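You operate a simulated robot arm through the tools that you are given. There is no shell and no other tool.

Carry out the task below with a simulated robot arm. There is one attempt and no reset: what you move stays moved.

JOB
Brush the mud off the brown shoe's toe cap, then polish it from the open tin.
Fine: use the mud brush; the white dauber for clear wax, else the brown dauber; put both back and press the lid on. Set down upright: what you pick out.
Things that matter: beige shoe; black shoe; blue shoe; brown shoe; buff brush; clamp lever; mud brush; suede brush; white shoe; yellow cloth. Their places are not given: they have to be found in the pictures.

The check looks at the end state, three seconds after you hand in, the way a careful person would. Anything else that was tipped, shoved, dropped, spilled or broken makes it a failure. A push-on lid holds only when it is set on centred and level and pressed home; a screw cap is set on level and turned clockwise until tight.

ROBOT AND FRAMES
A 6-joint arm with a two-finger parallel gripper, fixed in place. Base frame: the origin is at the foot of the arm, x ahead of it, y to its left, z up; the work surface is at about z = 0.8. Lengths are in m, angles in degrees, forces in N, time in s.
Its first joint turns from -166.0 to 166.0 degrees. Payload 3.43 kg.
The tool frame sits at the grasp point between the pads (the TCP): z along the fingers, y along the line on which they close. The tips reach 0.034 m beyond it. The gripper opens to 0.128 m. The fingers are 0.024 m wide and 0.012 m thick; the gripper's body (0.048 by 0.13 m) begins 0.096 m behind the TCP.
Orientation is that of the tool frame in the base frame, as a unit quaternion [x, y, z, w]. With the fingers straight down and closing along the base's y, the tool's x points along the base's -x, its y along +y and its z along -z.

CONTROLS
- The arm moves only by the tool play_rows. Its argument "series" is a list of rows, each a list of 7 numbers: the shift along the tool's x, y, z in mm, then the turn, a rotation vector about the tool's x, y, z in degrees, then the finger opening in mm, from 0 to 128. In form: [[dx, dy, dz, rx, ry, rz, hand], ...]. A call has 1 to 20 rows; each row is the pose to reach, as a shift and turn from the pose commanded when the call began, along the tool's axes at that moment. Rows are played at 5 a second. More than 0.05 m and 8.6 degrees between two rows, or a gripper value outside its range, and nothing of the call is played. A pose out of reach is approached as far as the arm can. The call stops where the force on the tool passes 70 N (or 10 N more than at its start, if that is more) or the arm is blocked; 0.2 s more then pass. Each finger travels about 0.153 m/s and halts on what it meets, pressing with about 20 N; the grip force reading is that of the motor and also rises with nothing between the fingers. The clock runs only during rows and for 0.2 s after the last one: add rows that repeat a pose to give the fingers time. It gives the time, the measured TCP pose, the force on the tool (base axes), the opening and the grip force at its end, in the units of the frame above (readings bear some noise), with the torque about the TCP (base axes, N m) and any sound that the robot's microphone picked up.
- Cameras (640 x 400 px; columns grow to the right, rows downward): "scene" is fixed at [0.4002, -0.6486, 1.6013]; the picture's right is [0.72, -0.69, 0.00], its down [-0.55, -0.57, -0.61] and it looks along [0.42, 0.44, -0.79] (base axes); focal length 294 px, centre (320, 200). "wrist" rides on the gripper at [0.076, -0.011, -0.16] in the tool frame; the picture's right is [0.15, 0.99, 0.00], its down [-0.88, 0.13, -0.46] and it looks along [-0.45, 0.07, 0.89] (tool axes); focal length 234 px, centre (320, 200).
- camera(camera): a new picture of that camera. The clock stands still meanwhile.
- probe_pixels(camera, pixels): for up to 12 pixels [column, row] of the newest picture of that camera ("zoom" is the newest enlarged one), the place [x, y, z] in the base frame of the surface seen there, good to about 0.002 m. The clock stands still meanwhile.
- zoom(camera, box): a new picture of the part [left, top, right, bottom] of that camera's present view, enlarged. The clock stands still meanwhile.
- job_done(): hands the job in; it is judged then, once.

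Open the gripper and draw the arm clear of the work before you hand the job in, unless the task says otherwise.

The tools are called after ">>>" by a JSON object that holds its "api" and its "payload". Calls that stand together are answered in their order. play_rows: Moves the arm, as the interface text tells. Its arguments: {"type":"object","properties":{"series":{"type":"array","items":{"type":"array","items":{"type":"number"}}}},"required":["series"]} The other tools are called the same way: camera (camera) takes a picture; probe_pixels (camera, pixels) gives the place of the surface under pixels of a picture; zoom (camera, box) takes an enlarged picture of a part of a camera's view; job_done () hands the job in.

At the start:

```text
time_s: 0.0
tool_pos: [0.6833, -0.0286, 1.1726]
ee_rot: [0.0, 1.0, -0.001, 0.002]
contact_force: [-0.2, -0.1, 1.2]
wrist_torque: [0.02, 0.03, 0.03]
grip_width: 0.1281
grasp_force: 0.1
```

scene: 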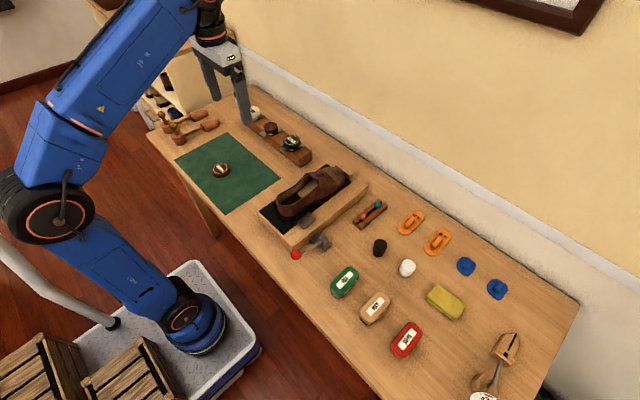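
wrist: 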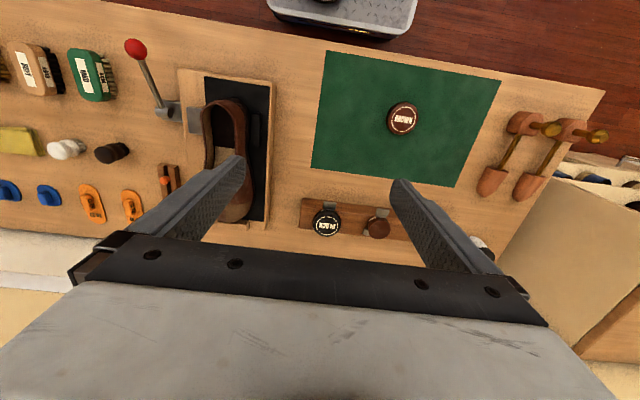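

I start by looking closely at the bench: the shoe in the clamp around (310,190), the tin at (221,170), the brushes around (345,282)-(405,340). I zoom into these areas.

>>> {"api": "zoom", "payload": {"camera": "scene", "box": [240, 140, 400, 260]}}

>>> {"api": "zoom", "payload": {"camera": "scene", "box": [320, 220, 480, 370]}}

>>> {"api": "zoom", "payload": {"camera": "scene", "box": [140, 90, 320, 210]}}

>>> {"api": "zoom", "payload": {"camera": "wrist", "box": [270, 60, 510, 250]}}

```text
3.33 times, centred on (320, 200) of scene
```

zoom: 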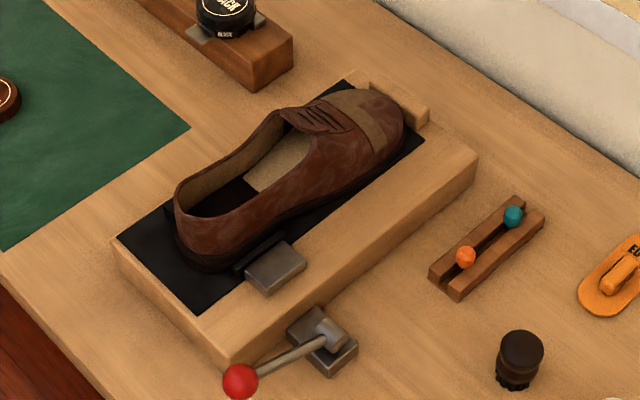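

```text
2.67 times, centred on (400, 295) of scene
```

zoom: 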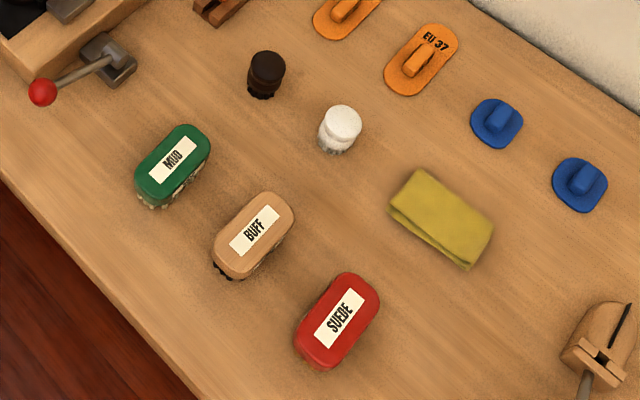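

```text
3.33 times, centred on (230, 150) of scene
```

zoom: 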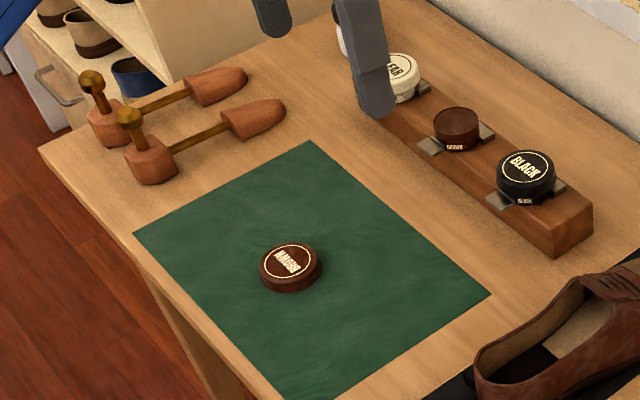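

```text
2.11 times, centred on (390, 155) of wrist
```

zoom: 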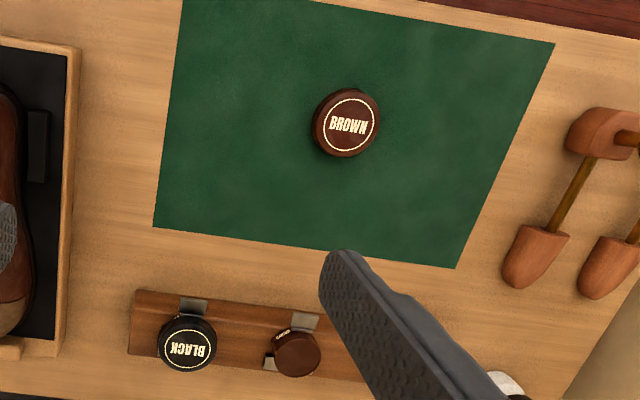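

The lid on the mat reads BROWN, and the open tin is in the rack at scene (270,128). I zoom on the tin rack and probe the tin surfaces.

>>> {"api": "zoom", "payload": {"camera": "scene", "box": [235, 100, 325, 165]}}

>>> {"api": "zoom", "payload": {"camera": "scene", "box": [260, 200, 350, 265]}}

>>> {"api": "zoom", "payload": {"camera": "wrist", "box": [120, 30, 290, 240]}}

```text
6.15 times, centred on (280, 132) of scene
```

zoom: 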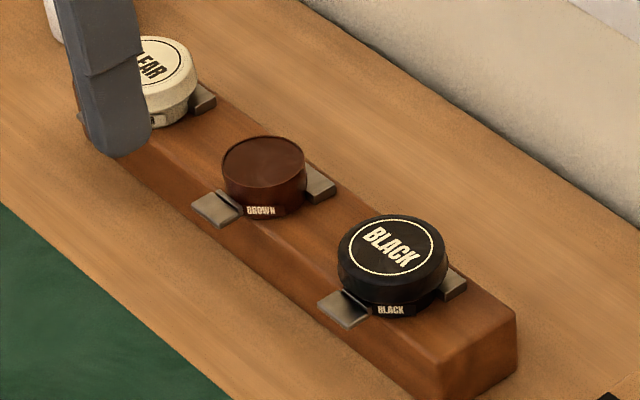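

```text
6.15 times, centred on (305, 232) of scene
```

zoom: 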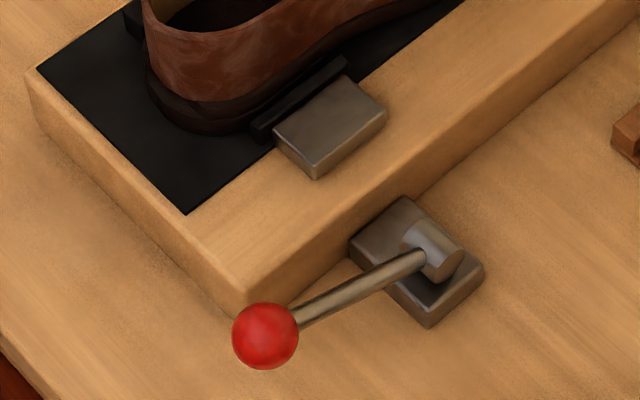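

```text
1.90 times, centred on (205, 135) of wrist
```

zoom: 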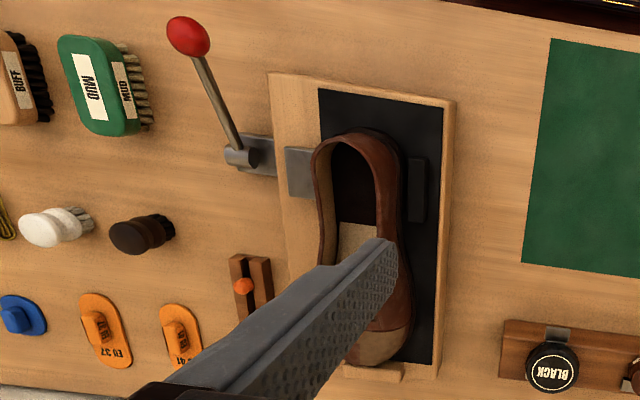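

The tin in the middle slot reads BROWN, so brown dauber. I probe key points: lid, tin, rack in the rack zoom frame next; first get a fresh scene picture to probe brush, dauber, lever positions.

>>> {"api": "zoom", "payload": {"camera": "scene", "box": [235, 100, 325, 165]}}

>>> {"api": "probe_pixels", "payload": {"camera": "zoom", "pixels": [[263, 160], [225, 155], [303, 155], [263, 138], [263, 182], [392, 245], [340, 260], [445, 235], [215, 208], [322, 182], [345, 308], [170, 90]]}}

>>> {"api": "camera", "payload": {"camera": "scene"}}

>>> {"api": "probe_pixels", "payload": {"camera": "scene", "pixels": [[221, 169], [230, 185], [296, 254], [320, 241], [345, 280], [336, 290], [379, 244], [379, 250], [407, 267], [375, 306], [405, 340], [300, 222]]}}

```text
6.15 times, centred on (280, 132) of scene
```

zoom: 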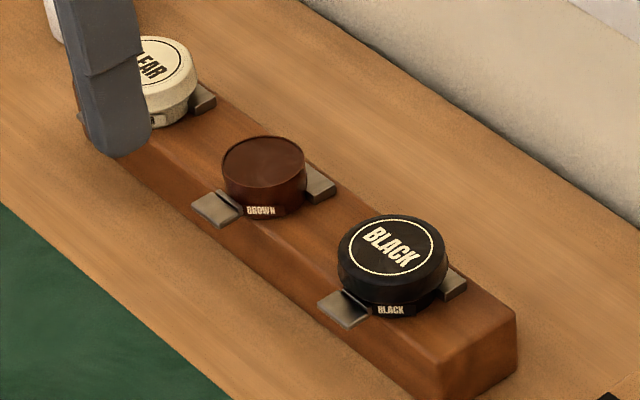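

```text
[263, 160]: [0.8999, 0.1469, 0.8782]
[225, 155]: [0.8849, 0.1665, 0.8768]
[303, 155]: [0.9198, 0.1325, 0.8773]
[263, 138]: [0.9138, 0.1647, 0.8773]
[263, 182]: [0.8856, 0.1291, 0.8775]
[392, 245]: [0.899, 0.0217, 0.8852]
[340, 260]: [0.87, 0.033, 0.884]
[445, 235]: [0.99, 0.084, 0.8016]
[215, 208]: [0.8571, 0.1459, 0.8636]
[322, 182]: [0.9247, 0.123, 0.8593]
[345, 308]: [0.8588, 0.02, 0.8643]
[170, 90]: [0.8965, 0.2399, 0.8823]
```

```text
taken
```

scene: 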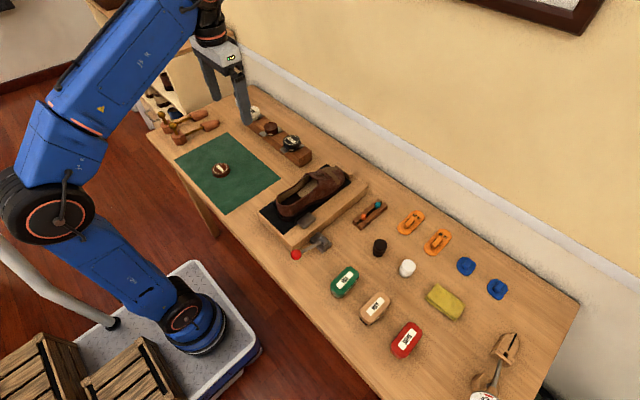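

```text
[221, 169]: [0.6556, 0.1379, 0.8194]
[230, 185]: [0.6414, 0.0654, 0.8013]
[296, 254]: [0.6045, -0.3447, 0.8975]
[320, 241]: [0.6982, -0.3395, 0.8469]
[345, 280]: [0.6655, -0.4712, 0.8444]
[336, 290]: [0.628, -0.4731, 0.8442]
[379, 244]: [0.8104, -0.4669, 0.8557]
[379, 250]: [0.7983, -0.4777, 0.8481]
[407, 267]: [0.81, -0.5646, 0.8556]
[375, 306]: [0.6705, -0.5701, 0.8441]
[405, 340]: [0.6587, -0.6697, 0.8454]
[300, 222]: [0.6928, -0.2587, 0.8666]
```

I got the tin centre ≈ (0.901,0.148,0.8775), lid ≈ (0.656,0.138). I move the wrist camera over the clamp/shoe to see whether the shoe is clamped.

>>> {"api": "play_rows", "payload": {"series": [[20, -42, 8, 0, 0, 0, 128], [40, -84, 16, 0, 0, 0, 128], [60, -126, 24, 0, 0, 0, 128], [80, -168, 32, 0, 0, 0, 128], [100, -210, 42, 0, 0, 0, 128], [118, -250, 50, 0, 0, 0, 128], [118, -250, 50, 0, 0, 0, 128]]}}

>>> {"api": "camera", "payload": {"camera": "wrist"}}

>>> {"api": "camera", "payload": {"camera": "scene"}}

```text
time_s: 1.6
tool_pos: [0.5647, -0.2789, 1.1222]
ee_rot: [0.0, 1.0, 0.0, 0.002]
contact_force: [-0.3, 0.4, -0.1]
wrist_torque: [0.0, 0.01, -0.01]
grip_width: 0.128
grasp_force: 0.0
```

```text
taken
```

wrist: 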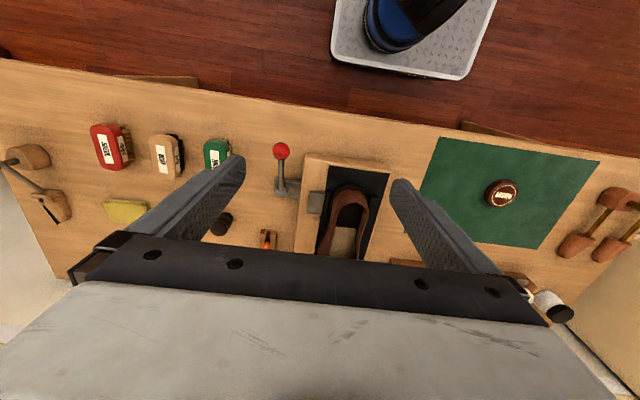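

```text
taken
```

scene: 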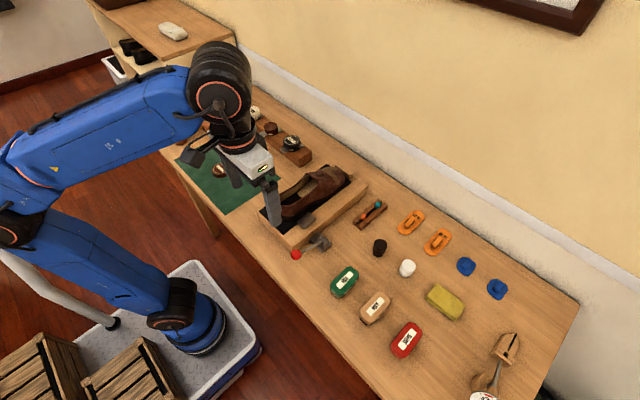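

The wrist view shows the shoe heel and clamp around (330,200). I zoom in there.

>>> {"api": "zoom", "payload": {"camera": "wrist", "box": [260, 130, 420, 260]}}

>>> {"api": "zoom", "payload": {"camera": "wrist", "box": [80, 110, 260, 240]}}

>>> {"api": "zoom", "payload": {"camera": "scene", "box": [60, 0, 250, 110]}}

```text
3.08 times, centred on (340, 195) of wrist
```

zoom: 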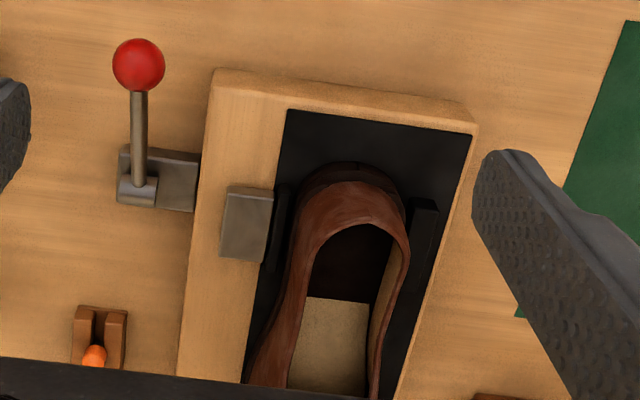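

```text
3.08 times, centred on (170, 175) of wrist
```

zoom: 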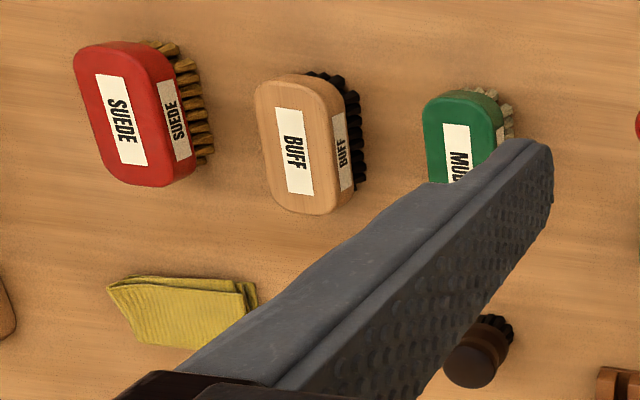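

```text
3.37 times, centred on (155, 55) of scene
```

zoom: 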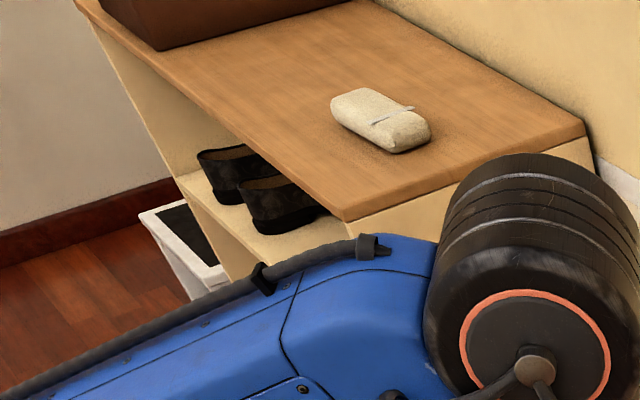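

I probe the heel, clamp pads and lever in this wrist view to determine whether there is a gap at the clamp.

>>> {"api": "zoom", "payload": {"camera": "wrist", "box": [300, 170, 380, 225]}}

>>> {"api": "probe_pixels", "payload": {"camera": "zoom", "pixels": [[165, 200], [215, 200], [230, 200], [250, 200], [280, 200], [300, 200], [480, 200], [500, 200], [520, 200], [540, 200], [570, 200], [600, 200]]}}

```text
7.27 times, centred on (340, 198) of wrist
```

zoom: 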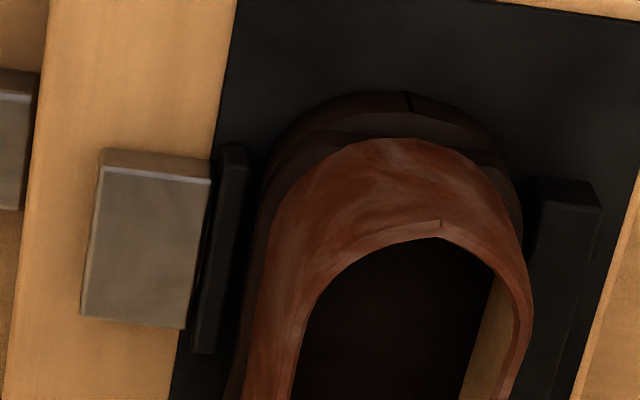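

```text
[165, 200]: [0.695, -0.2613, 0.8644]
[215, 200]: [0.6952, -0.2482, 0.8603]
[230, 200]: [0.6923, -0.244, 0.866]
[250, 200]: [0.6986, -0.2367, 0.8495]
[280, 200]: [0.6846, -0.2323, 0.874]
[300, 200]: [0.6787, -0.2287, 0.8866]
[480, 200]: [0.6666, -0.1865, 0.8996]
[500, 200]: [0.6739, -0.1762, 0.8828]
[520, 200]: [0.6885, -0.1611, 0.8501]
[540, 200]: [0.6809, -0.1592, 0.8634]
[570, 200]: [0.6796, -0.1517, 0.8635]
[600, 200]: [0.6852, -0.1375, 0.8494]
```

There appear to be small gaps between the heel sole and both clamp pads (floor z≈0.8495 visible between). I move the wrist camera closer to check.

>>> {"api": "play_rows", "payload": {"series": [[-14, 22, 33, 0, 0, 0, 128], [-28, 44, 66, 0, 0, 0, 128], [-41, 65, 100, 0, 0, 0, 128], [-41, 65, 100, 0, 0, 0, 128]]}}

>>> {"api": "zoom", "payload": {"camera": "wrist", "box": [220, 120, 420, 245]}}

>>> {"api": "camera", "payload": {"camera": "wrist"}}

```text
time_s: 2.6
tool_pos: [0.6058, -0.2152, 1.0214]
ee_rot: [0.0, 1.0, 0.0, 0.001]
contact_force: [0.2, -0.2, -0.8]
wrist_torque: [0.02, 0.0, 0.0]
grip_width: 0.1279
grasp_force: 0.0
```

```text
3.20 times, centred on (320, 182) of wrist
```

zoom: 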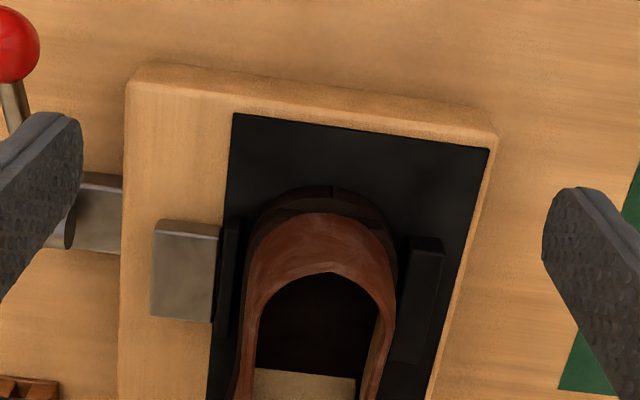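

```text
taken
```

wrist: 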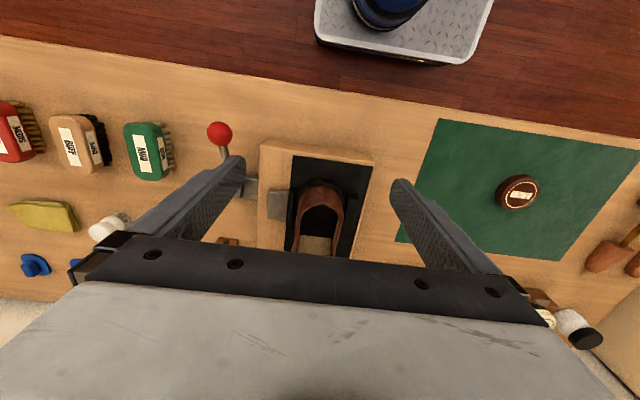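

>>> {"api": "zoom", "payload": {"camera": "wrist", "box": [260, 165, 370, 235]}}

>>> {"api": "probe_pixels", "payload": {"camera": "zoom", "pixels": [[170, 230], [190, 230], [200, 230], [205, 230], [210, 230], [215, 230], [220, 230], [225, 230], [435, 230], [445, 230], [455, 230], [470, 230]]}}

>>> {"api": "zoom", "payload": {"camera": "scene", "box": [280, 195, 350, 265]}}

```text
5.71 times, centred on (315, 200) of wrist
```

zoom: 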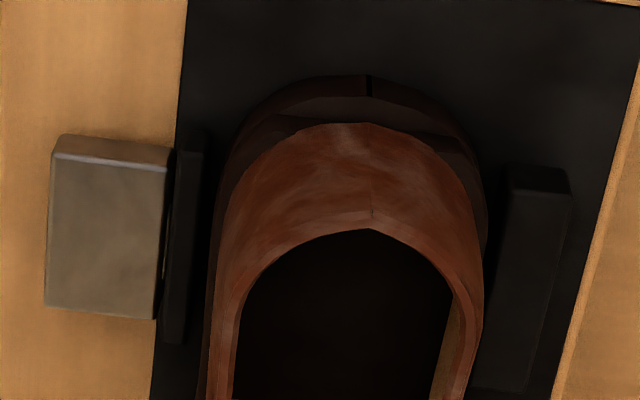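

```text
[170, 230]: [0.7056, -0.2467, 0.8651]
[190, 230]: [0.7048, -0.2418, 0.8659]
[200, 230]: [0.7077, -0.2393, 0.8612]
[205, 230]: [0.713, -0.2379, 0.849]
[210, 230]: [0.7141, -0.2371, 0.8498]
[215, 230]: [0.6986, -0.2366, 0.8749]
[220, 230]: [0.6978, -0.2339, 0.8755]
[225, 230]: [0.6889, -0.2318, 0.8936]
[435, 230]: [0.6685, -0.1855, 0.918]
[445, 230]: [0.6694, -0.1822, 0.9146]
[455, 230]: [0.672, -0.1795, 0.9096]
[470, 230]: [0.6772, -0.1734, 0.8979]
```

```text
5.71 times, centred on (315, 230) of scene
```

zoom: 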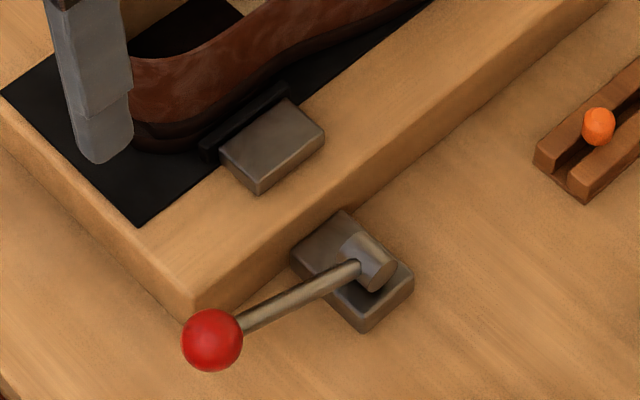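

I tilt the wrist so the camera looks straight down over the heel to measure both side gaps.

>>> {"api": "play_rows", "payload": {"series": [[-21, 4, 0, 0, 6.7, 0, 128], [-42, 8, 0, 0, 13.4, 0, 128], [-63, 12, 0, 0, 20.1, 0, 128], [-84, 16, 0, 0, 26.8, 0, 128], [-84, 16, 0, 0, 26.8, 0, 128]]}}

>>> {"api": "camera", "payload": {"camera": "wrist"}}

>>> {"api": "zoom", "payload": {"camera": "wrist", "box": [250, 150, 390, 240]}}

```text
time_s: 3.8
tool_pos: [0.684, -0.2009, 0.9882]
ee_rot: [0.0, 0.974, 0.0, -0.228]
contact_force: [-0.7, 0.1, -0.1]
wrist_torque: [0.01, -0.02, 0.0]
grip_width: 0.1281
grasp_force: 0.0
out of reach, approached as far as the arm can: row 4, 5
```

```text
taken
```

wrist: 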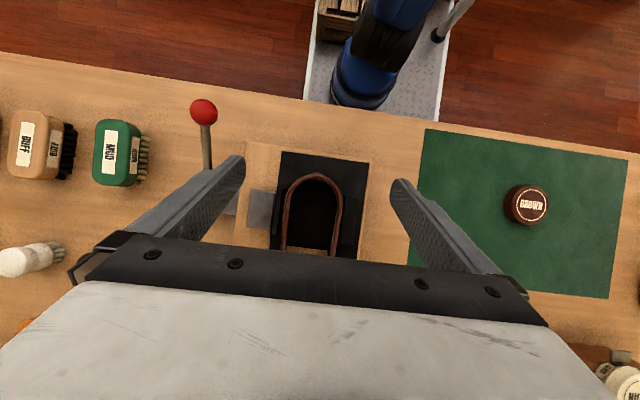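

```text
4.44 times, centred on (320, 195) of wrist
```

zoom: 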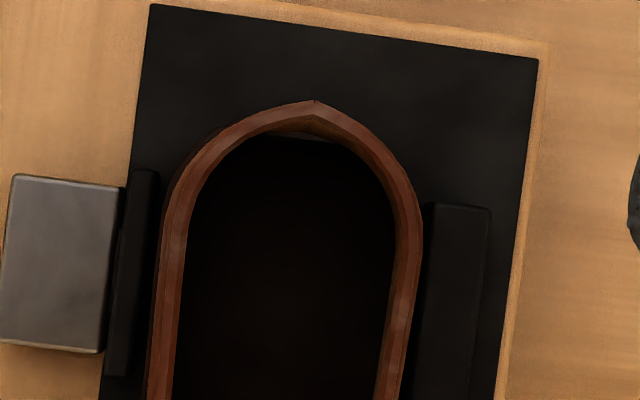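

I probe along the row through both pads to quantify gaps.

>>> {"api": "probe_pixels", "payload": {"camera": "zoom", "pixels": [[125, 280], [135, 280], [140, 280], [145, 280], [150, 280], [155, 280], [160, 280], [405, 280], [410, 280], [415, 280], [420, 280], [430, 280]]}}

>>> {"api": "probe_pixels", "payload": {"camera": "zoom", "pixels": [[140, 185], [152, 185], [158, 185], [164, 185], [170, 185], [420, 210], [425, 210], [430, 210], [424, 225], [416, 300], [412, 330], [310, 95]]}}

```text
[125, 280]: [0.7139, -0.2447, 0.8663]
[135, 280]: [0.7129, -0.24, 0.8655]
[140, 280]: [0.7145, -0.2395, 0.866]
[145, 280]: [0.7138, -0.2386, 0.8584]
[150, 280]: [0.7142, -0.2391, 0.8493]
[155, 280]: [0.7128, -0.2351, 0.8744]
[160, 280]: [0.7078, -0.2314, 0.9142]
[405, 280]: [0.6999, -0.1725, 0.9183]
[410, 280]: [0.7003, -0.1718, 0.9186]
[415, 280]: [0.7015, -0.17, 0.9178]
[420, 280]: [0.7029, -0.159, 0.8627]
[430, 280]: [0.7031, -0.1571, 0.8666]
```

```text
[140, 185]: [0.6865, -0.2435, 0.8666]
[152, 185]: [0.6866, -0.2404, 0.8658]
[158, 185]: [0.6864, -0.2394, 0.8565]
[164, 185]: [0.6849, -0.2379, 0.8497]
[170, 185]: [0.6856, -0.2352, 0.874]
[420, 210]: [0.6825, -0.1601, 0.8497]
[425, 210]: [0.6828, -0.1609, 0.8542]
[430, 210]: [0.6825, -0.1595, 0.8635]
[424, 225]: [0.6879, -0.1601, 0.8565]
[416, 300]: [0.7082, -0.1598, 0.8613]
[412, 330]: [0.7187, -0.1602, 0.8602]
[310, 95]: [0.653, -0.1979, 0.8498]
```

Gaps of ~4 mm each side of the heel sole are measured. I look at the lever rod more precisely from the scene camera (ball at (296,254)).

>>> {"api": "zoom", "payload": {"camera": "scene", "box": [285, 225, 340, 265]}}

>>> {"api": "probe_pixels", "payload": {"camera": "zoom", "pixels": [[120, 340], [100, 320], [200, 300], [250, 275], [300, 250], [350, 225], [400, 200], [420, 215], [385, 165], [440, 290], [370, 130], [480, 240]]}}

```text
10.00 times, centred on (312, 245) of scene
```

zoom: 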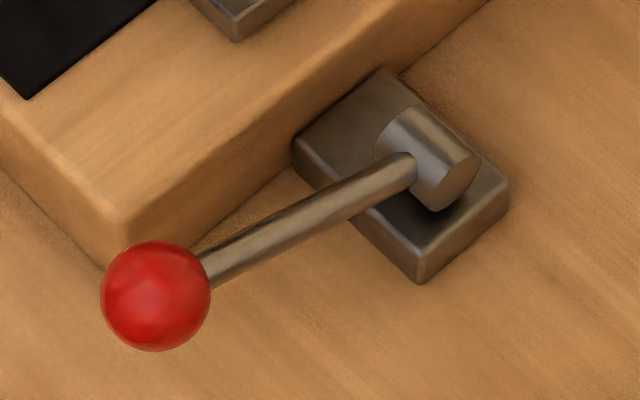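

```text
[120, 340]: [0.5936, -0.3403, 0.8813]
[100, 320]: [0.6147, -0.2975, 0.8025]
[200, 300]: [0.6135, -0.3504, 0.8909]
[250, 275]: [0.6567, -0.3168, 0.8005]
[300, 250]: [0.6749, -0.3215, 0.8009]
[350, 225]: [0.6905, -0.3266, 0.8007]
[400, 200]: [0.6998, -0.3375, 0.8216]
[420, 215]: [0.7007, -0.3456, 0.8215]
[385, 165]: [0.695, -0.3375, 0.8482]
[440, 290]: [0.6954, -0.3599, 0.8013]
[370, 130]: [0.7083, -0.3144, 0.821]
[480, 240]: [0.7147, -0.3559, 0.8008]
```

The lever sits ~25° above horizontal; I will leave it for now and watch the shoe. I now bring the camera over the toe cap to inspect the mud and geometry.

>>> {"api": "play_rows", "payload": {"series": [[-20, -2, -25, 0, -6.6, 0, 128], [-40, -4, -49, 0, -13.2, 0, 128], [-61, -7, -74, 0, -19.8, 0, 128], [-81, -9, -98, 0, -26.35, 0, 128], [-81, -9, -98, 0, -26.35, 0, 128]]}}

>>> {"api": "camera", "payload": {"camera": "wrist"}}

>>> {"api": "zoom", "payload": {"camera": "wrist", "box": [240, 130, 400, 235]}}

>>> {"api": "zoom", "payload": {"camera": "scene", "box": [290, 150, 380, 215]}}

```text
time_s: 5.0
tool_pos: [0.8022, -0.2098, 1.0399]
ee_rot: [0.0, 1.0, 0.001, -0.001]
contact_force: [0.3, 1.5, -0.2]
wrist_torque: [0.02, 0.0, 0.02]
grip_width: 0.1279
grasp_force: 0.0
```

```text
taken
```

wrist: 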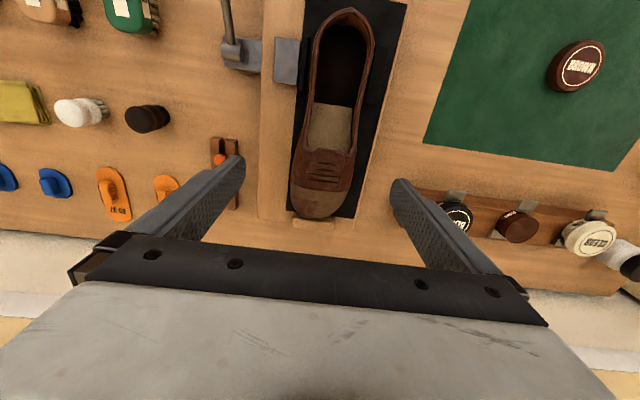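

```text
3.81 times, centred on (320, 182) of wrist
```

zoom: 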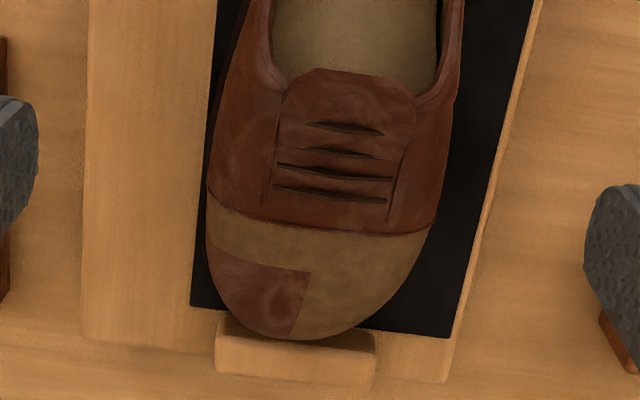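

```text
6.15 times, centred on (335, 182) of scene
```

zoom: 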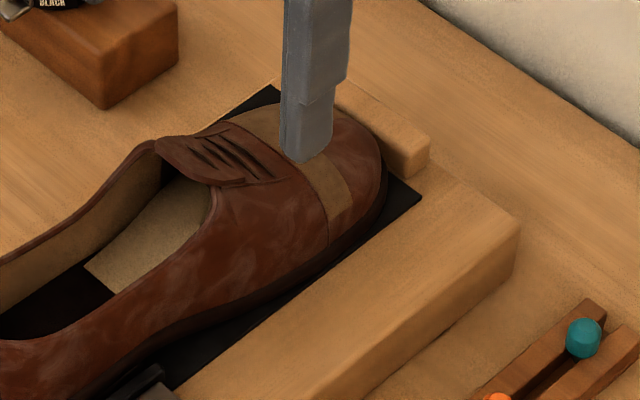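

Mud is the tan area: a strip along the seam plus the +y half of the toe cap. I probe the toe-cap surface heights.

>>> {"api": "zoom", "payload": {"camera": "wrist", "box": [270, 165, 370, 230]}}

>>> {"api": "probe_pixels", "payload": {"camera": "zoom", "pixels": [[130, 130], [200, 150], [260, 160], [320, 165], [380, 170], [440, 165], [130, 180], [200, 200], [260, 215], [320, 220], [380, 220], [440, 210]]}}

>>> {"api": "probe_pixels", "payload": {"camera": "zoom", "pixels": [[140, 230], [200, 260], [260, 280], [320, 280], [380, 270], [420, 250], [180, 290], [230, 310], [290, 320], [340, 310], [280, 345], [350, 360]]}}

```text
6.15 times, centred on (320, 198) of wrist
```

zoom: 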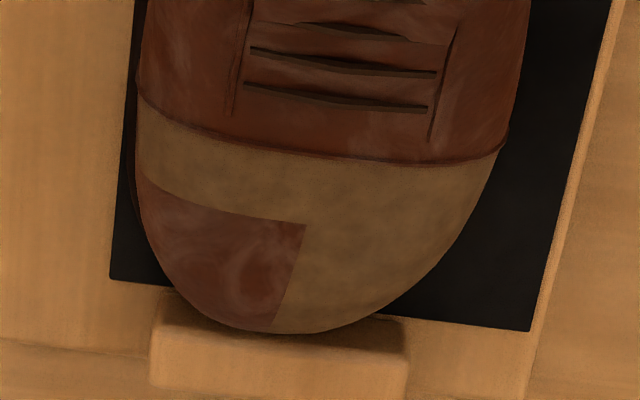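

```text
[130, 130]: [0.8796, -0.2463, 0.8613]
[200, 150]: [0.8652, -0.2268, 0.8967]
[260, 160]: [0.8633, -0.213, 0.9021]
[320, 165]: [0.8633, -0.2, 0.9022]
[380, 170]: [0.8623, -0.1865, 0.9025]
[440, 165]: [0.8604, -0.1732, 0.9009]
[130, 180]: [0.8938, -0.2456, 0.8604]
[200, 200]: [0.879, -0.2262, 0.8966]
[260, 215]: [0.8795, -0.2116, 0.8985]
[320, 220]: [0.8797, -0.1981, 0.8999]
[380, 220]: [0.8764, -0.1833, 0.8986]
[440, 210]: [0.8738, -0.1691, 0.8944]
```

```text
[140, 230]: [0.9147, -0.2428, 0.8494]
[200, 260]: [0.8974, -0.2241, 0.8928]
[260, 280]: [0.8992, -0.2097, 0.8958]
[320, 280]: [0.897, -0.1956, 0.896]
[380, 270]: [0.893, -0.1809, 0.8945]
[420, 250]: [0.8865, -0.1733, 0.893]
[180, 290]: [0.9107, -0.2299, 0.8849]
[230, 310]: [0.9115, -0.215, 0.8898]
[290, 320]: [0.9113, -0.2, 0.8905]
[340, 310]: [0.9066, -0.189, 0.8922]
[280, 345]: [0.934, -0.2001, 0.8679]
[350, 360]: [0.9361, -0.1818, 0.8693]
```

Toe cap spans x≈0.855–0.918, y≈−0.235…−0.165, z≈0.902 at the seam dropping to 0.890 at the tip. Next I move over the green mud brush (0.65,−0.47) to measure it.

>>> {"api": "play_rows", "payload": {"series": [[29, -34, 0, 0, 0, 0, 128], [58, -69, 5, 0, 0, 0, 128], [87, -103, 10, 0, 0, 0, 128], [116, -138, 16, 0, 0, 0, 128], [145, -172, 22, 0, 0, 0, 128], [174, -206, 28, 0, 0, 0, 128], [203, -241, 34, 0, 0, 0, 128], [232, -275, 40, 0, 0, 0, 128], [232, -275, 40, 0, 0, 0, 128]]}}

>>> {"api": "camera", "payload": {"camera": "wrist"}}

>>> {"api": "zoom", "payload": {"camera": "wrist", "box": [240, 120, 400, 225]}}

```text
time_s: 7.0
tool_pos: [0.5704, -0.4842, 1.0002]
ee_rot: [0.0, 1.0, -0.001, -0.002]
contact_force: [-1.1, 0.1, -0.7]
wrist_torque: [-0.03, -0.02, 0.04]
grip_width: 0.1281
grasp_force: 0.2
```

```text
taken
```

wrist: 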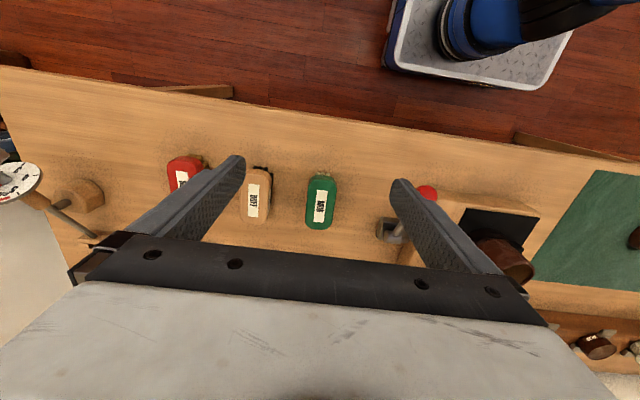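

```text
3.81 times, centred on (320, 172) of wrist
```

zoom: 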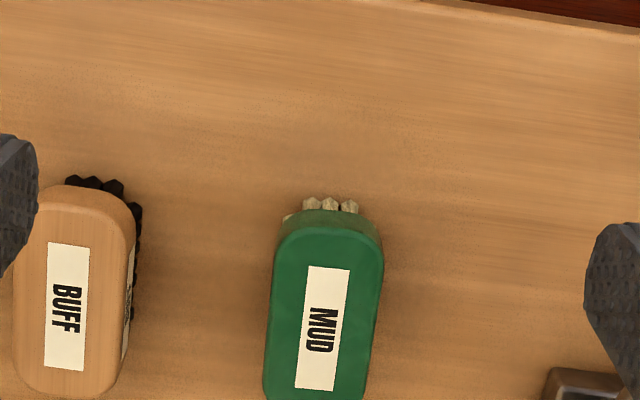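

I probe the mud brush outline in this view.

>>> {"api": "zoom", "payload": {"camera": "wrist", "box": [280, 165, 370, 240]}}

>>> {"api": "probe_pixels", "payload": {"camera": "zoom", "pixels": [[190, 200], [390, 200], [190, 250], [395, 250], [185, 300], [300, 90], [300, 70], [290, 250], [290, 340], [180, 340], [380, 340], [300, 50]]}}

```text
5.33 times, centred on (325, 202) of wrist
```

zoom: 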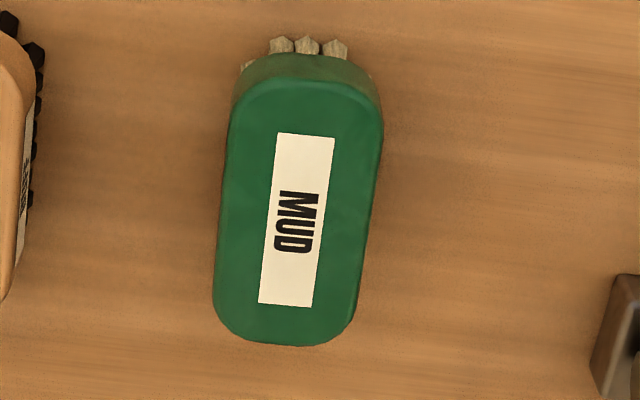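

```text
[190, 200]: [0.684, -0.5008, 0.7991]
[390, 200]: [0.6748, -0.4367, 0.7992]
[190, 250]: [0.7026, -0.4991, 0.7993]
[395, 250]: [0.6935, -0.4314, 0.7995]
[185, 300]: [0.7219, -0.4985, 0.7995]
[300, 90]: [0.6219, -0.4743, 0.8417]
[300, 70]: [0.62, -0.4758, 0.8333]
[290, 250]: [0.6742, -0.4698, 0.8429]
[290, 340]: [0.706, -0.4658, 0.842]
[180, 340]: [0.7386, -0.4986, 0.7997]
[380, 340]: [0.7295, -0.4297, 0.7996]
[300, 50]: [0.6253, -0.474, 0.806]
```

I refine the edges of the brush top for center and yaw.

>>> {"api": "probe_pixels", "payload": {"camera": "zoom", "pixels": [[236, 130], [376, 130], [230, 200], [370, 200], [224, 260], [364, 260], [220, 300], [356, 300], [300, 85], [285, 344], [277, 135], [312, 305]]}}

```text
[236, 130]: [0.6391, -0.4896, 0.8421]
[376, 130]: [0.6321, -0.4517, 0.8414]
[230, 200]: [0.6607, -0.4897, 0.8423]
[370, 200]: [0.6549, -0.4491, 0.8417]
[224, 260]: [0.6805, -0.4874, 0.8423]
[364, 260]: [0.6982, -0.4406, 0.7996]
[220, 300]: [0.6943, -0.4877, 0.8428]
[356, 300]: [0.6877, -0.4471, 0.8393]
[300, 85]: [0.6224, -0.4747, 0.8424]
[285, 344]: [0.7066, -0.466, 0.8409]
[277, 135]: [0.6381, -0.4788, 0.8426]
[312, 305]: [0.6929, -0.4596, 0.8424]
```

Brush block: centre ≈(0.6635,−0.469), ≈88×44 mm, top z 0.843, yaw ≈+3.4°. I move above it with the fingers at 80 mm (to clear the buff brush) and check the alignment.

>>> {"api": "play_rows", "payload": {"series": [[-31, 5, 0, 0, 0, -1.2, 100], [-62, 10, 0, 0, 0, -2.3, 80], [-93, 15, 0, 0, 0, -3.4, 80], [-93, 15, 40, 0, 0, -3.4, 80], [-93, 15, 40, 0, 0, -3.4, 80]]}}

>>> {"api": "camera", "payload": {"camera": "wrist"}}

>>> {"api": "zoom", "payload": {"camera": "scene", "box": [300, 200, 420, 320]}}

```text
time_s: 8.2
tool_pos: [0.6621, -0.4689, 0.9599]
ee_rot: [-0.03, 1.0, 0.0, -0.002]
contact_force: [-0.1, -0.3, 0.5]
wrist_torque: [0.02, -0.01, 0.01]
grip_width: 0.0799
grasp_force: 0.2
```

```text
taken
```

wrist: 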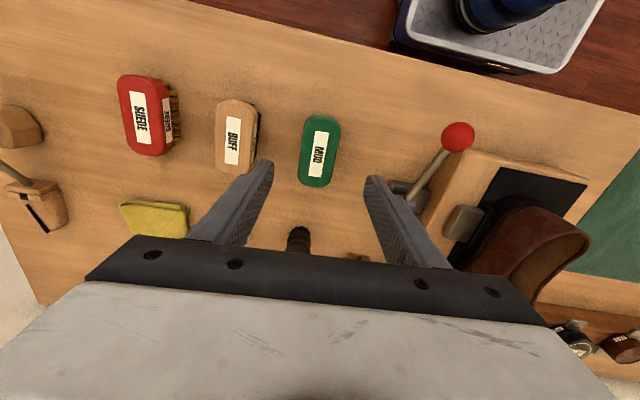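

```text
3.33 times, centred on (360, 260) of scene
```

zoom: 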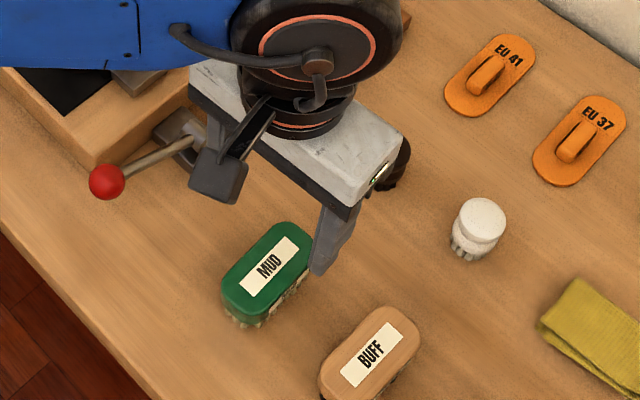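

Alignment over the brush looks right (brush between the fingers, buff brush clear). I descend to z≈0.850 and close.

>>> {"api": "play_rows", "payload": {"series": [[-1, 0, 35, 0, 0, 0, 80], [-1, 0, 70, 0, 0, 0, 80], [-1, 0, 95, 0, 0, 0, 80], [-1, 0, 110, 0, 0, 0, 80], [-1, 0, 110, 0, 0, 0, 80]]}}

>>> {"api": "zoom", "payload": {"camera": "scene", "box": [300, 220, 400, 320]}}

>>> {"api": "camera", "payload": {"camera": "wrist"}}

```text
time_s: 9.4
tool_pos: [0.6639, -0.4674, 0.8488]
ee_rot: [-0.029, 1.0, 0.0, -0.002]
contact_force: [0.0, 0.7, 0.2]
wrist_torque: [0.02, 0.0, 0.01]
grip_width: 0.08
grasp_force: 0.1
```

```text
4.00 times, centred on (350, 270) of scene
```

zoom: 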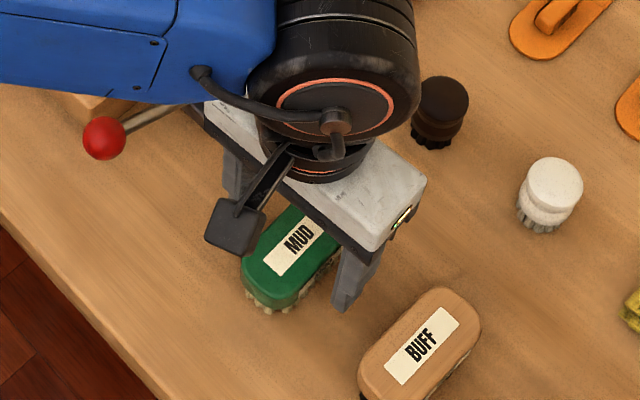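

```text
taken
```

wrist: 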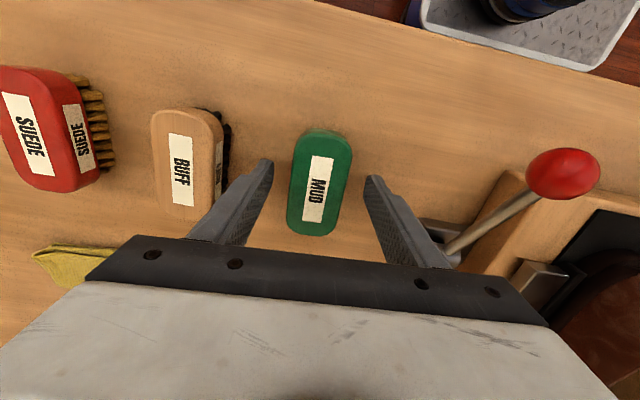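

Fingers straddle the brush evenly. I close the grip.

>>> {"api": "play_rows", "payload": {"series": [[0, 0, 0, 0, 0, 0, 60], [0, 0, 0, 0, 0, 0, 40], [0, 0, 0, 0, 0, 0, 20], [0, 0, 0, 0, 0, 0, 20]]}}

>>> {"api": "camera", "payload": {"camera": "wrist"}}

```text
time_s: 10.4
tool_pos: [0.6637, -0.4685, 0.8496]
ee_rot: [-0.029, 1.0, 0.0, -0.002]
contact_force: [0.2, 0.3, -0.3]
wrist_torque: [0.02, -0.06, -0.03]
grip_width: 0.0435
grasp_force: 19.8
```

```text
taken
```

wrist: 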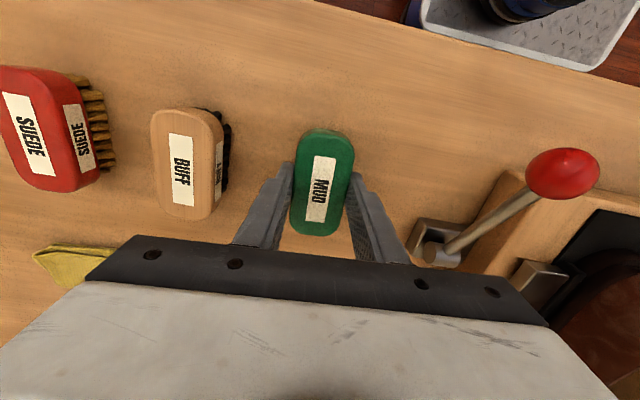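

Brush gripped (43.5 mm). I lift it and carry it above the toe cap, squaring the yaw.

>>> {"api": "play_rows", "payload": {"series": [[0, 0, -20, 0, 0, 0, 20], [0, 0, -60, 0, 0, 0, 20], [0, 0, -100, 0, 0, 0, 20], [0, 0, -140, 0, 0, 0, 20], [0, 0, -140, 0, 0, 0, 20]]}}

>>> {"api": "zoom", "payload": {"camera": "scene", "box": [280, 160, 420, 300]}}

```text
time_s: 11.6
tool_pos: [0.6649, -0.4666, 0.9898]
ee_rot: [-0.03, 1.0, 0.001, -0.001]
contact_force: [0.5, -0.1, -0.7]
wrist_torque: [0.02, -0.01, 0.01]
grip_width: 0.0434
grasp_force: 19.9
```

```text
2.86 times, centred on (350, 230) of scene
```

zoom: 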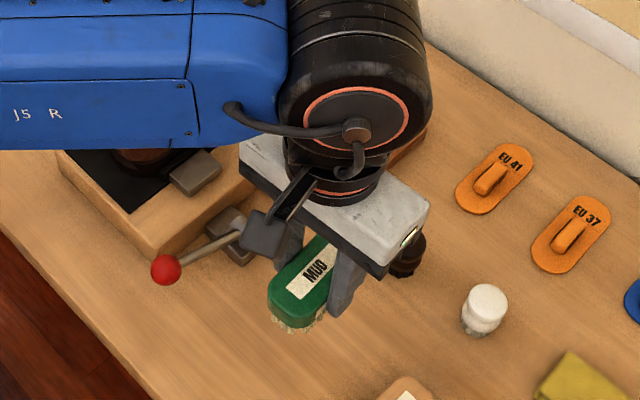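

The brush is up cleanly. I carry it to above the toe cap (0.885,−0.19).

>>> {"api": "play_rows", "payload": {"series": [[-30, 33, -3, 0, 0, 0.4, 20], [-59, 66, -6, 0, 0, 0.8, 20], [-89, 99, -9, 0, 0, 1.3, 20], [-118, 132, -10, 0, 0, 1.7, 20], [-148, 165, -10, 0, 0, 2.1, 20], [-178, 198, -10, 0, 0, 2.6, 20], [-207, 231, -10, 0, 0, 3.0, 20], [-237, 263, -10, 0, 0, 3.4, 20], [-237, 263, -10, 0, 0, 3.4, 20]]}}

>>> {"api": "zoom", "payload": {"camera": "scene", "box": [270, 130, 400, 230]}}

>>> {"api": "camera", "payload": {"camera": "wrist"}}

```text
time_s: 13.6
tool_pos: [0.8861, -0.1901, 0.9988]
ee_rot: [0.0, 1.0, 0.0, -0.002]
contact_force: [-0.1, 0.3, -1.2]
wrist_torque: [0.0, 0.03, -0.01]
grip_width: 0.0437
grasp_force: 19.9
```

```text
4.00 times, centred on (335, 180) of scene
```

zoom: 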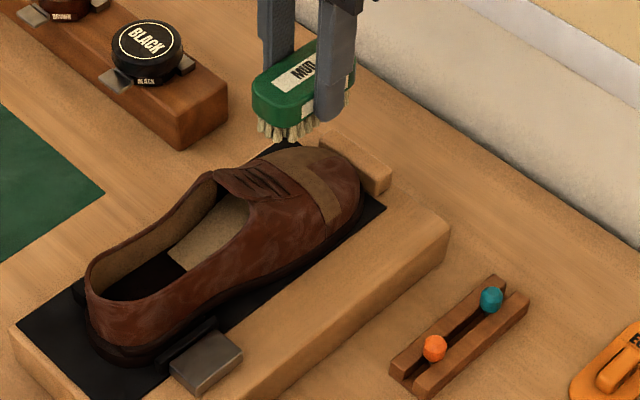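

```text
taken
```

wrist: 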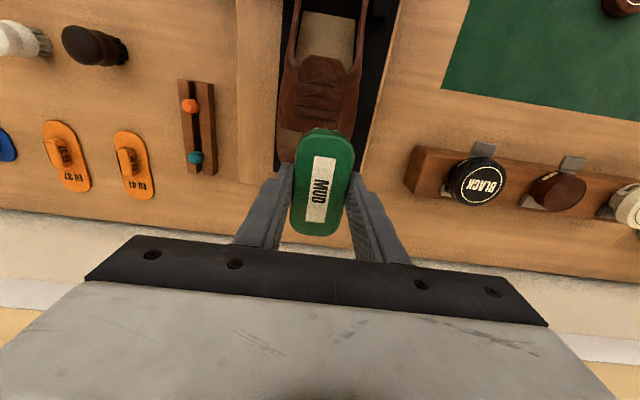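

The brush hangs over the toe cap at (325,115) in the zoom. I tilt it 10° to match the cap's slope and lower to ~10 mm above contact.

>>> {"api": "play_rows", "payload": {"series": [[-3, 0, 10, 0, 3.5, 0, 20], [-5, 0, 22, 0, 7, 0, 20], [-7, 0, 34, 0, 10, 0, 20], [-7, 0, 42, 0, 10, 0, 20], [-7, 0, 42, 0, 10, 0, 20]]}}

>>> {"api": "zoom", "payload": {"camera": "scene", "box": [290, 140, 380, 215]}}

```text
time_s: 14.8
tool_pos: [0.8917, -0.1921, 0.9565]
ee_rot: [0.001, 0.996, 0.001, -0.089]
contact_force: [-1.0, -0.6, -1.0]
wrist_torque: [0.0, 0.02, 0.01]
grip_width: 0.0435
grasp_force: 19.8
```

```text
5.33 times, centred on (335, 178) of scene
```

zoom: 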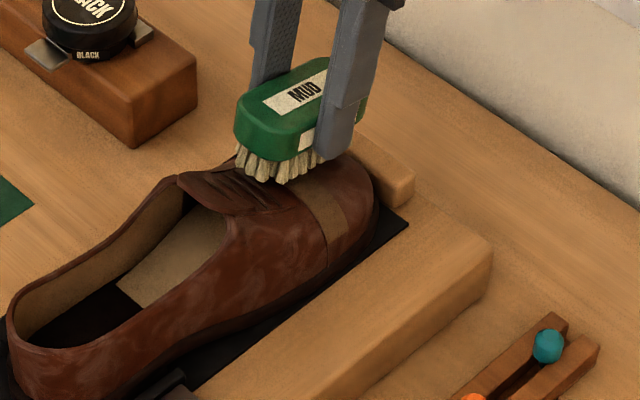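

The bristles are just above the cap. I lower slowly along the tool axis and watch the force.

>>> {"api": "play_rows", "payload": {"series": [[0, 0, 3, 0, 0, 0, 20], [0, 0, 6, 0, 0, 0, 20], [0, 0, 7, 0, 0, 0, 20], [0, 0, 7, 0, 0, 0, 20]]}}

>>> {"api": "play_rows", "payload": {"series": [[0, 0, 1, 0, 0, 0, 20], [0, 0, 2, 0, 0, 0, 20], [0, 0, 2, 0, 0, 0, 20]]}}

```text
time_s: 15.8
tool_pos: [0.8901, -0.1915, 0.9502]
ee_rot: [0.0, 0.996, 0.0, -0.088]
contact_force: [10.1, -1.8, 12.5]
wrist_torque: [-0.15, 0.24, 0.14]
grip_width: 0.0432
grasp_force: 20.3
```

```text
time_s: 16.6
tool_pos: [0.8906, -0.1913, 0.9474]
ee_rot: [0.0, 0.996, 0.0, -0.089]
contact_force: [7.7, -0.2, 12.0]
wrist_torque: [-0.11, 0.28, 0.12]
grip_width: 0.0433
grasp_force: 19.6
```

Contact: about 12 N up and 8–10 N along +x. I check that the shoe hasn't shifted and how the brush sits.

>>> {"api": "zoom", "payload": {"camera": "scene", "box": [270, 130, 400, 230]}}

>>> {"api": "camera", "payload": {"camera": "wrist"}}

```text
4.00 times, centred on (335, 180) of scene
```

zoom: 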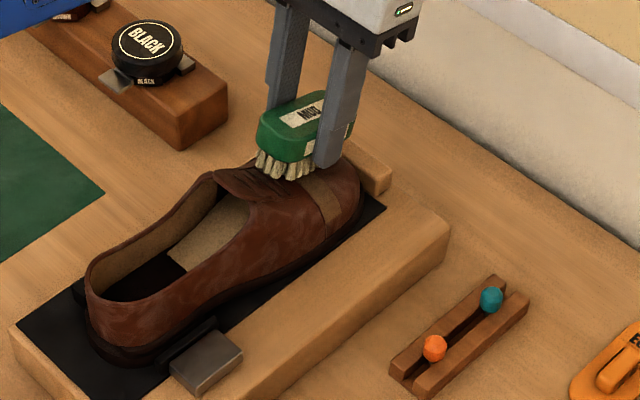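

```text
taken
```

wrist: 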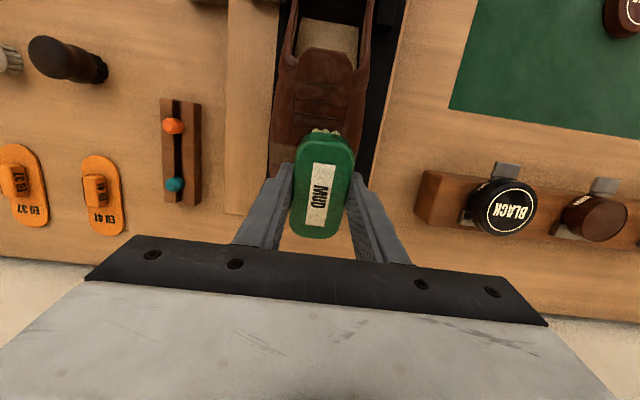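

The shoe held still under that force; the brush's rear sits on the lacing. I lift, slide ~16 mm toward the tip along the slope, and touch down again.

>>> {"api": "play_rows", "payload": {"series": [[0, 0, -6, 0, 0, 0, 20], [-8, 0, -6, 0, 0, 0, 20], [-16, 0, -5, 0, 0, 0, 20], [-16, 0, -3, 0, 0, 0, 20], [-16, 0, -2, 0, 0, 0, 20]]}}

```text
time_s: 17.8
tool_pos: [0.9056, -0.1915, 0.9472]
ee_rot: [0.001, 0.996, 0.0, -0.09]
contact_force: [0.5, -0.2, -0.7]
wrist_torque: [-0.01, -0.01, -0.02]
grip_width: 0.0435
grasp_force: 20.3
```

No contact yet; I lower 4 mm in small steps.

>>> {"api": "play_rows", "payload": {"series": [[0, 0, 2, 0, 0, 0, 20], [0, 0, 3, 0, 0, 0, 20], [0, 0, 4, 0, 0, 0, 20], [0, 0, 4, 0, 0, 0, 20]]}}

```text
time_s: 18.8
tool_pos: [0.9059, -0.1911, 0.9438]
ee_rot: [0.0, 0.996, 0.0, -0.089]
contact_force: [0.6, 0.2, -0.5]
wrist_torque: [-0.04, -0.02, 0.0]
grip_width: 0.0435
grasp_force: 20.1
```

Still free; I lower another 3 mm.

>>> {"api": "play_rows", "payload": {"series": [[0, 0, 1, 0, 0, 0, 20], [0, 0, 2, 0, 0, 0, 20], [0, 0, 3, 0, 0, 0, 20], [0, 0, 3, 0, 0, 0, 20]]}}

>>> {"api": "zoom", "payload": {"camera": "scene", "box": [290, 140, 380, 215]}}

```text
time_s: 19.8
tool_pos: [0.9044, -0.1926, 0.9423]
ee_rot: [0.0, 0.996, 0.0, -0.088]
contact_force: [6.5, 2.7, 17.6]
wrist_torque: [-0.12, -0.26, 0.08]
grip_width: 0.0433
grasp_force: 19.8
```

```text
5.33 times, centred on (335, 178) of scene
```

zoom: 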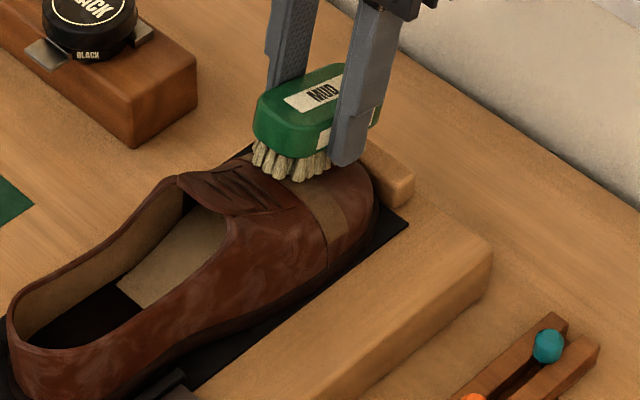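

Contact ≈18 N. I ease 1 mm and make short strokes along the shoe (x) first, then check the picture.

>>> {"api": "play_rows", "payload": {"series": [[0, 0, -1, 0, 0, 0, 20], [-5, 0, -1, 0, 0, 0, 20], [-10, 0, -1, 0, 0, 0, 20], [-5, 0, -1, 0, 0, 0, 20], [0, 0, -1, 0, 0, 0, 20], [5, 0, -1, 0, 0, 0, 20], [0, 0, -1, 0, 0, 0, 20], [-5, 0, -1, 0, 0, 0, 20], [-10, 0, -1, 0, 0, 0, 20], [-5, 0, -1, 0, 0, 0, 20], [0, 0, -1, 0, 0, 0, 20]]}}

>>> {"api": "zoom", "payload": {"camera": "scene", "box": [270, 130, 400, 230]}}

>>> {"api": "zoom", "payload": {"camera": "wrist", "box": [240, 80, 400, 200]}}

```text
time_s: 22.2
tool_pos: [0.9066, -0.1909, 0.9403]
ee_rot: [0.0, 0.996, 0.001, -0.089]
contact_force: [1.4, 0.1, 2.4]
wrist_torque: [-0.03, -0.09, 0.03]
grip_width: 0.0434
grasp_force: 20.1
```

```text
4.00 times, centred on (335, 180) of scene
```

zoom: 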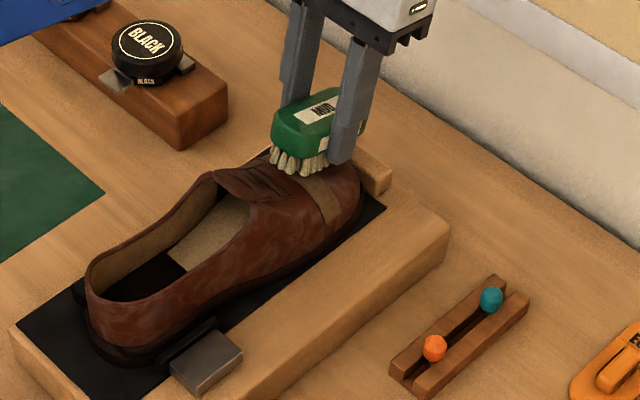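

```text
3.33 times, centred on (320, 140) of wrist
```

zoom: 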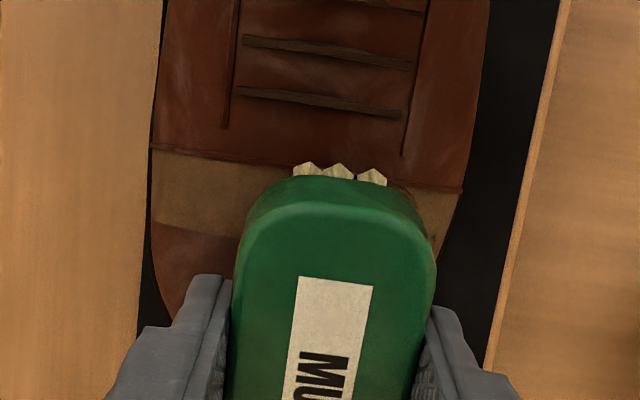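

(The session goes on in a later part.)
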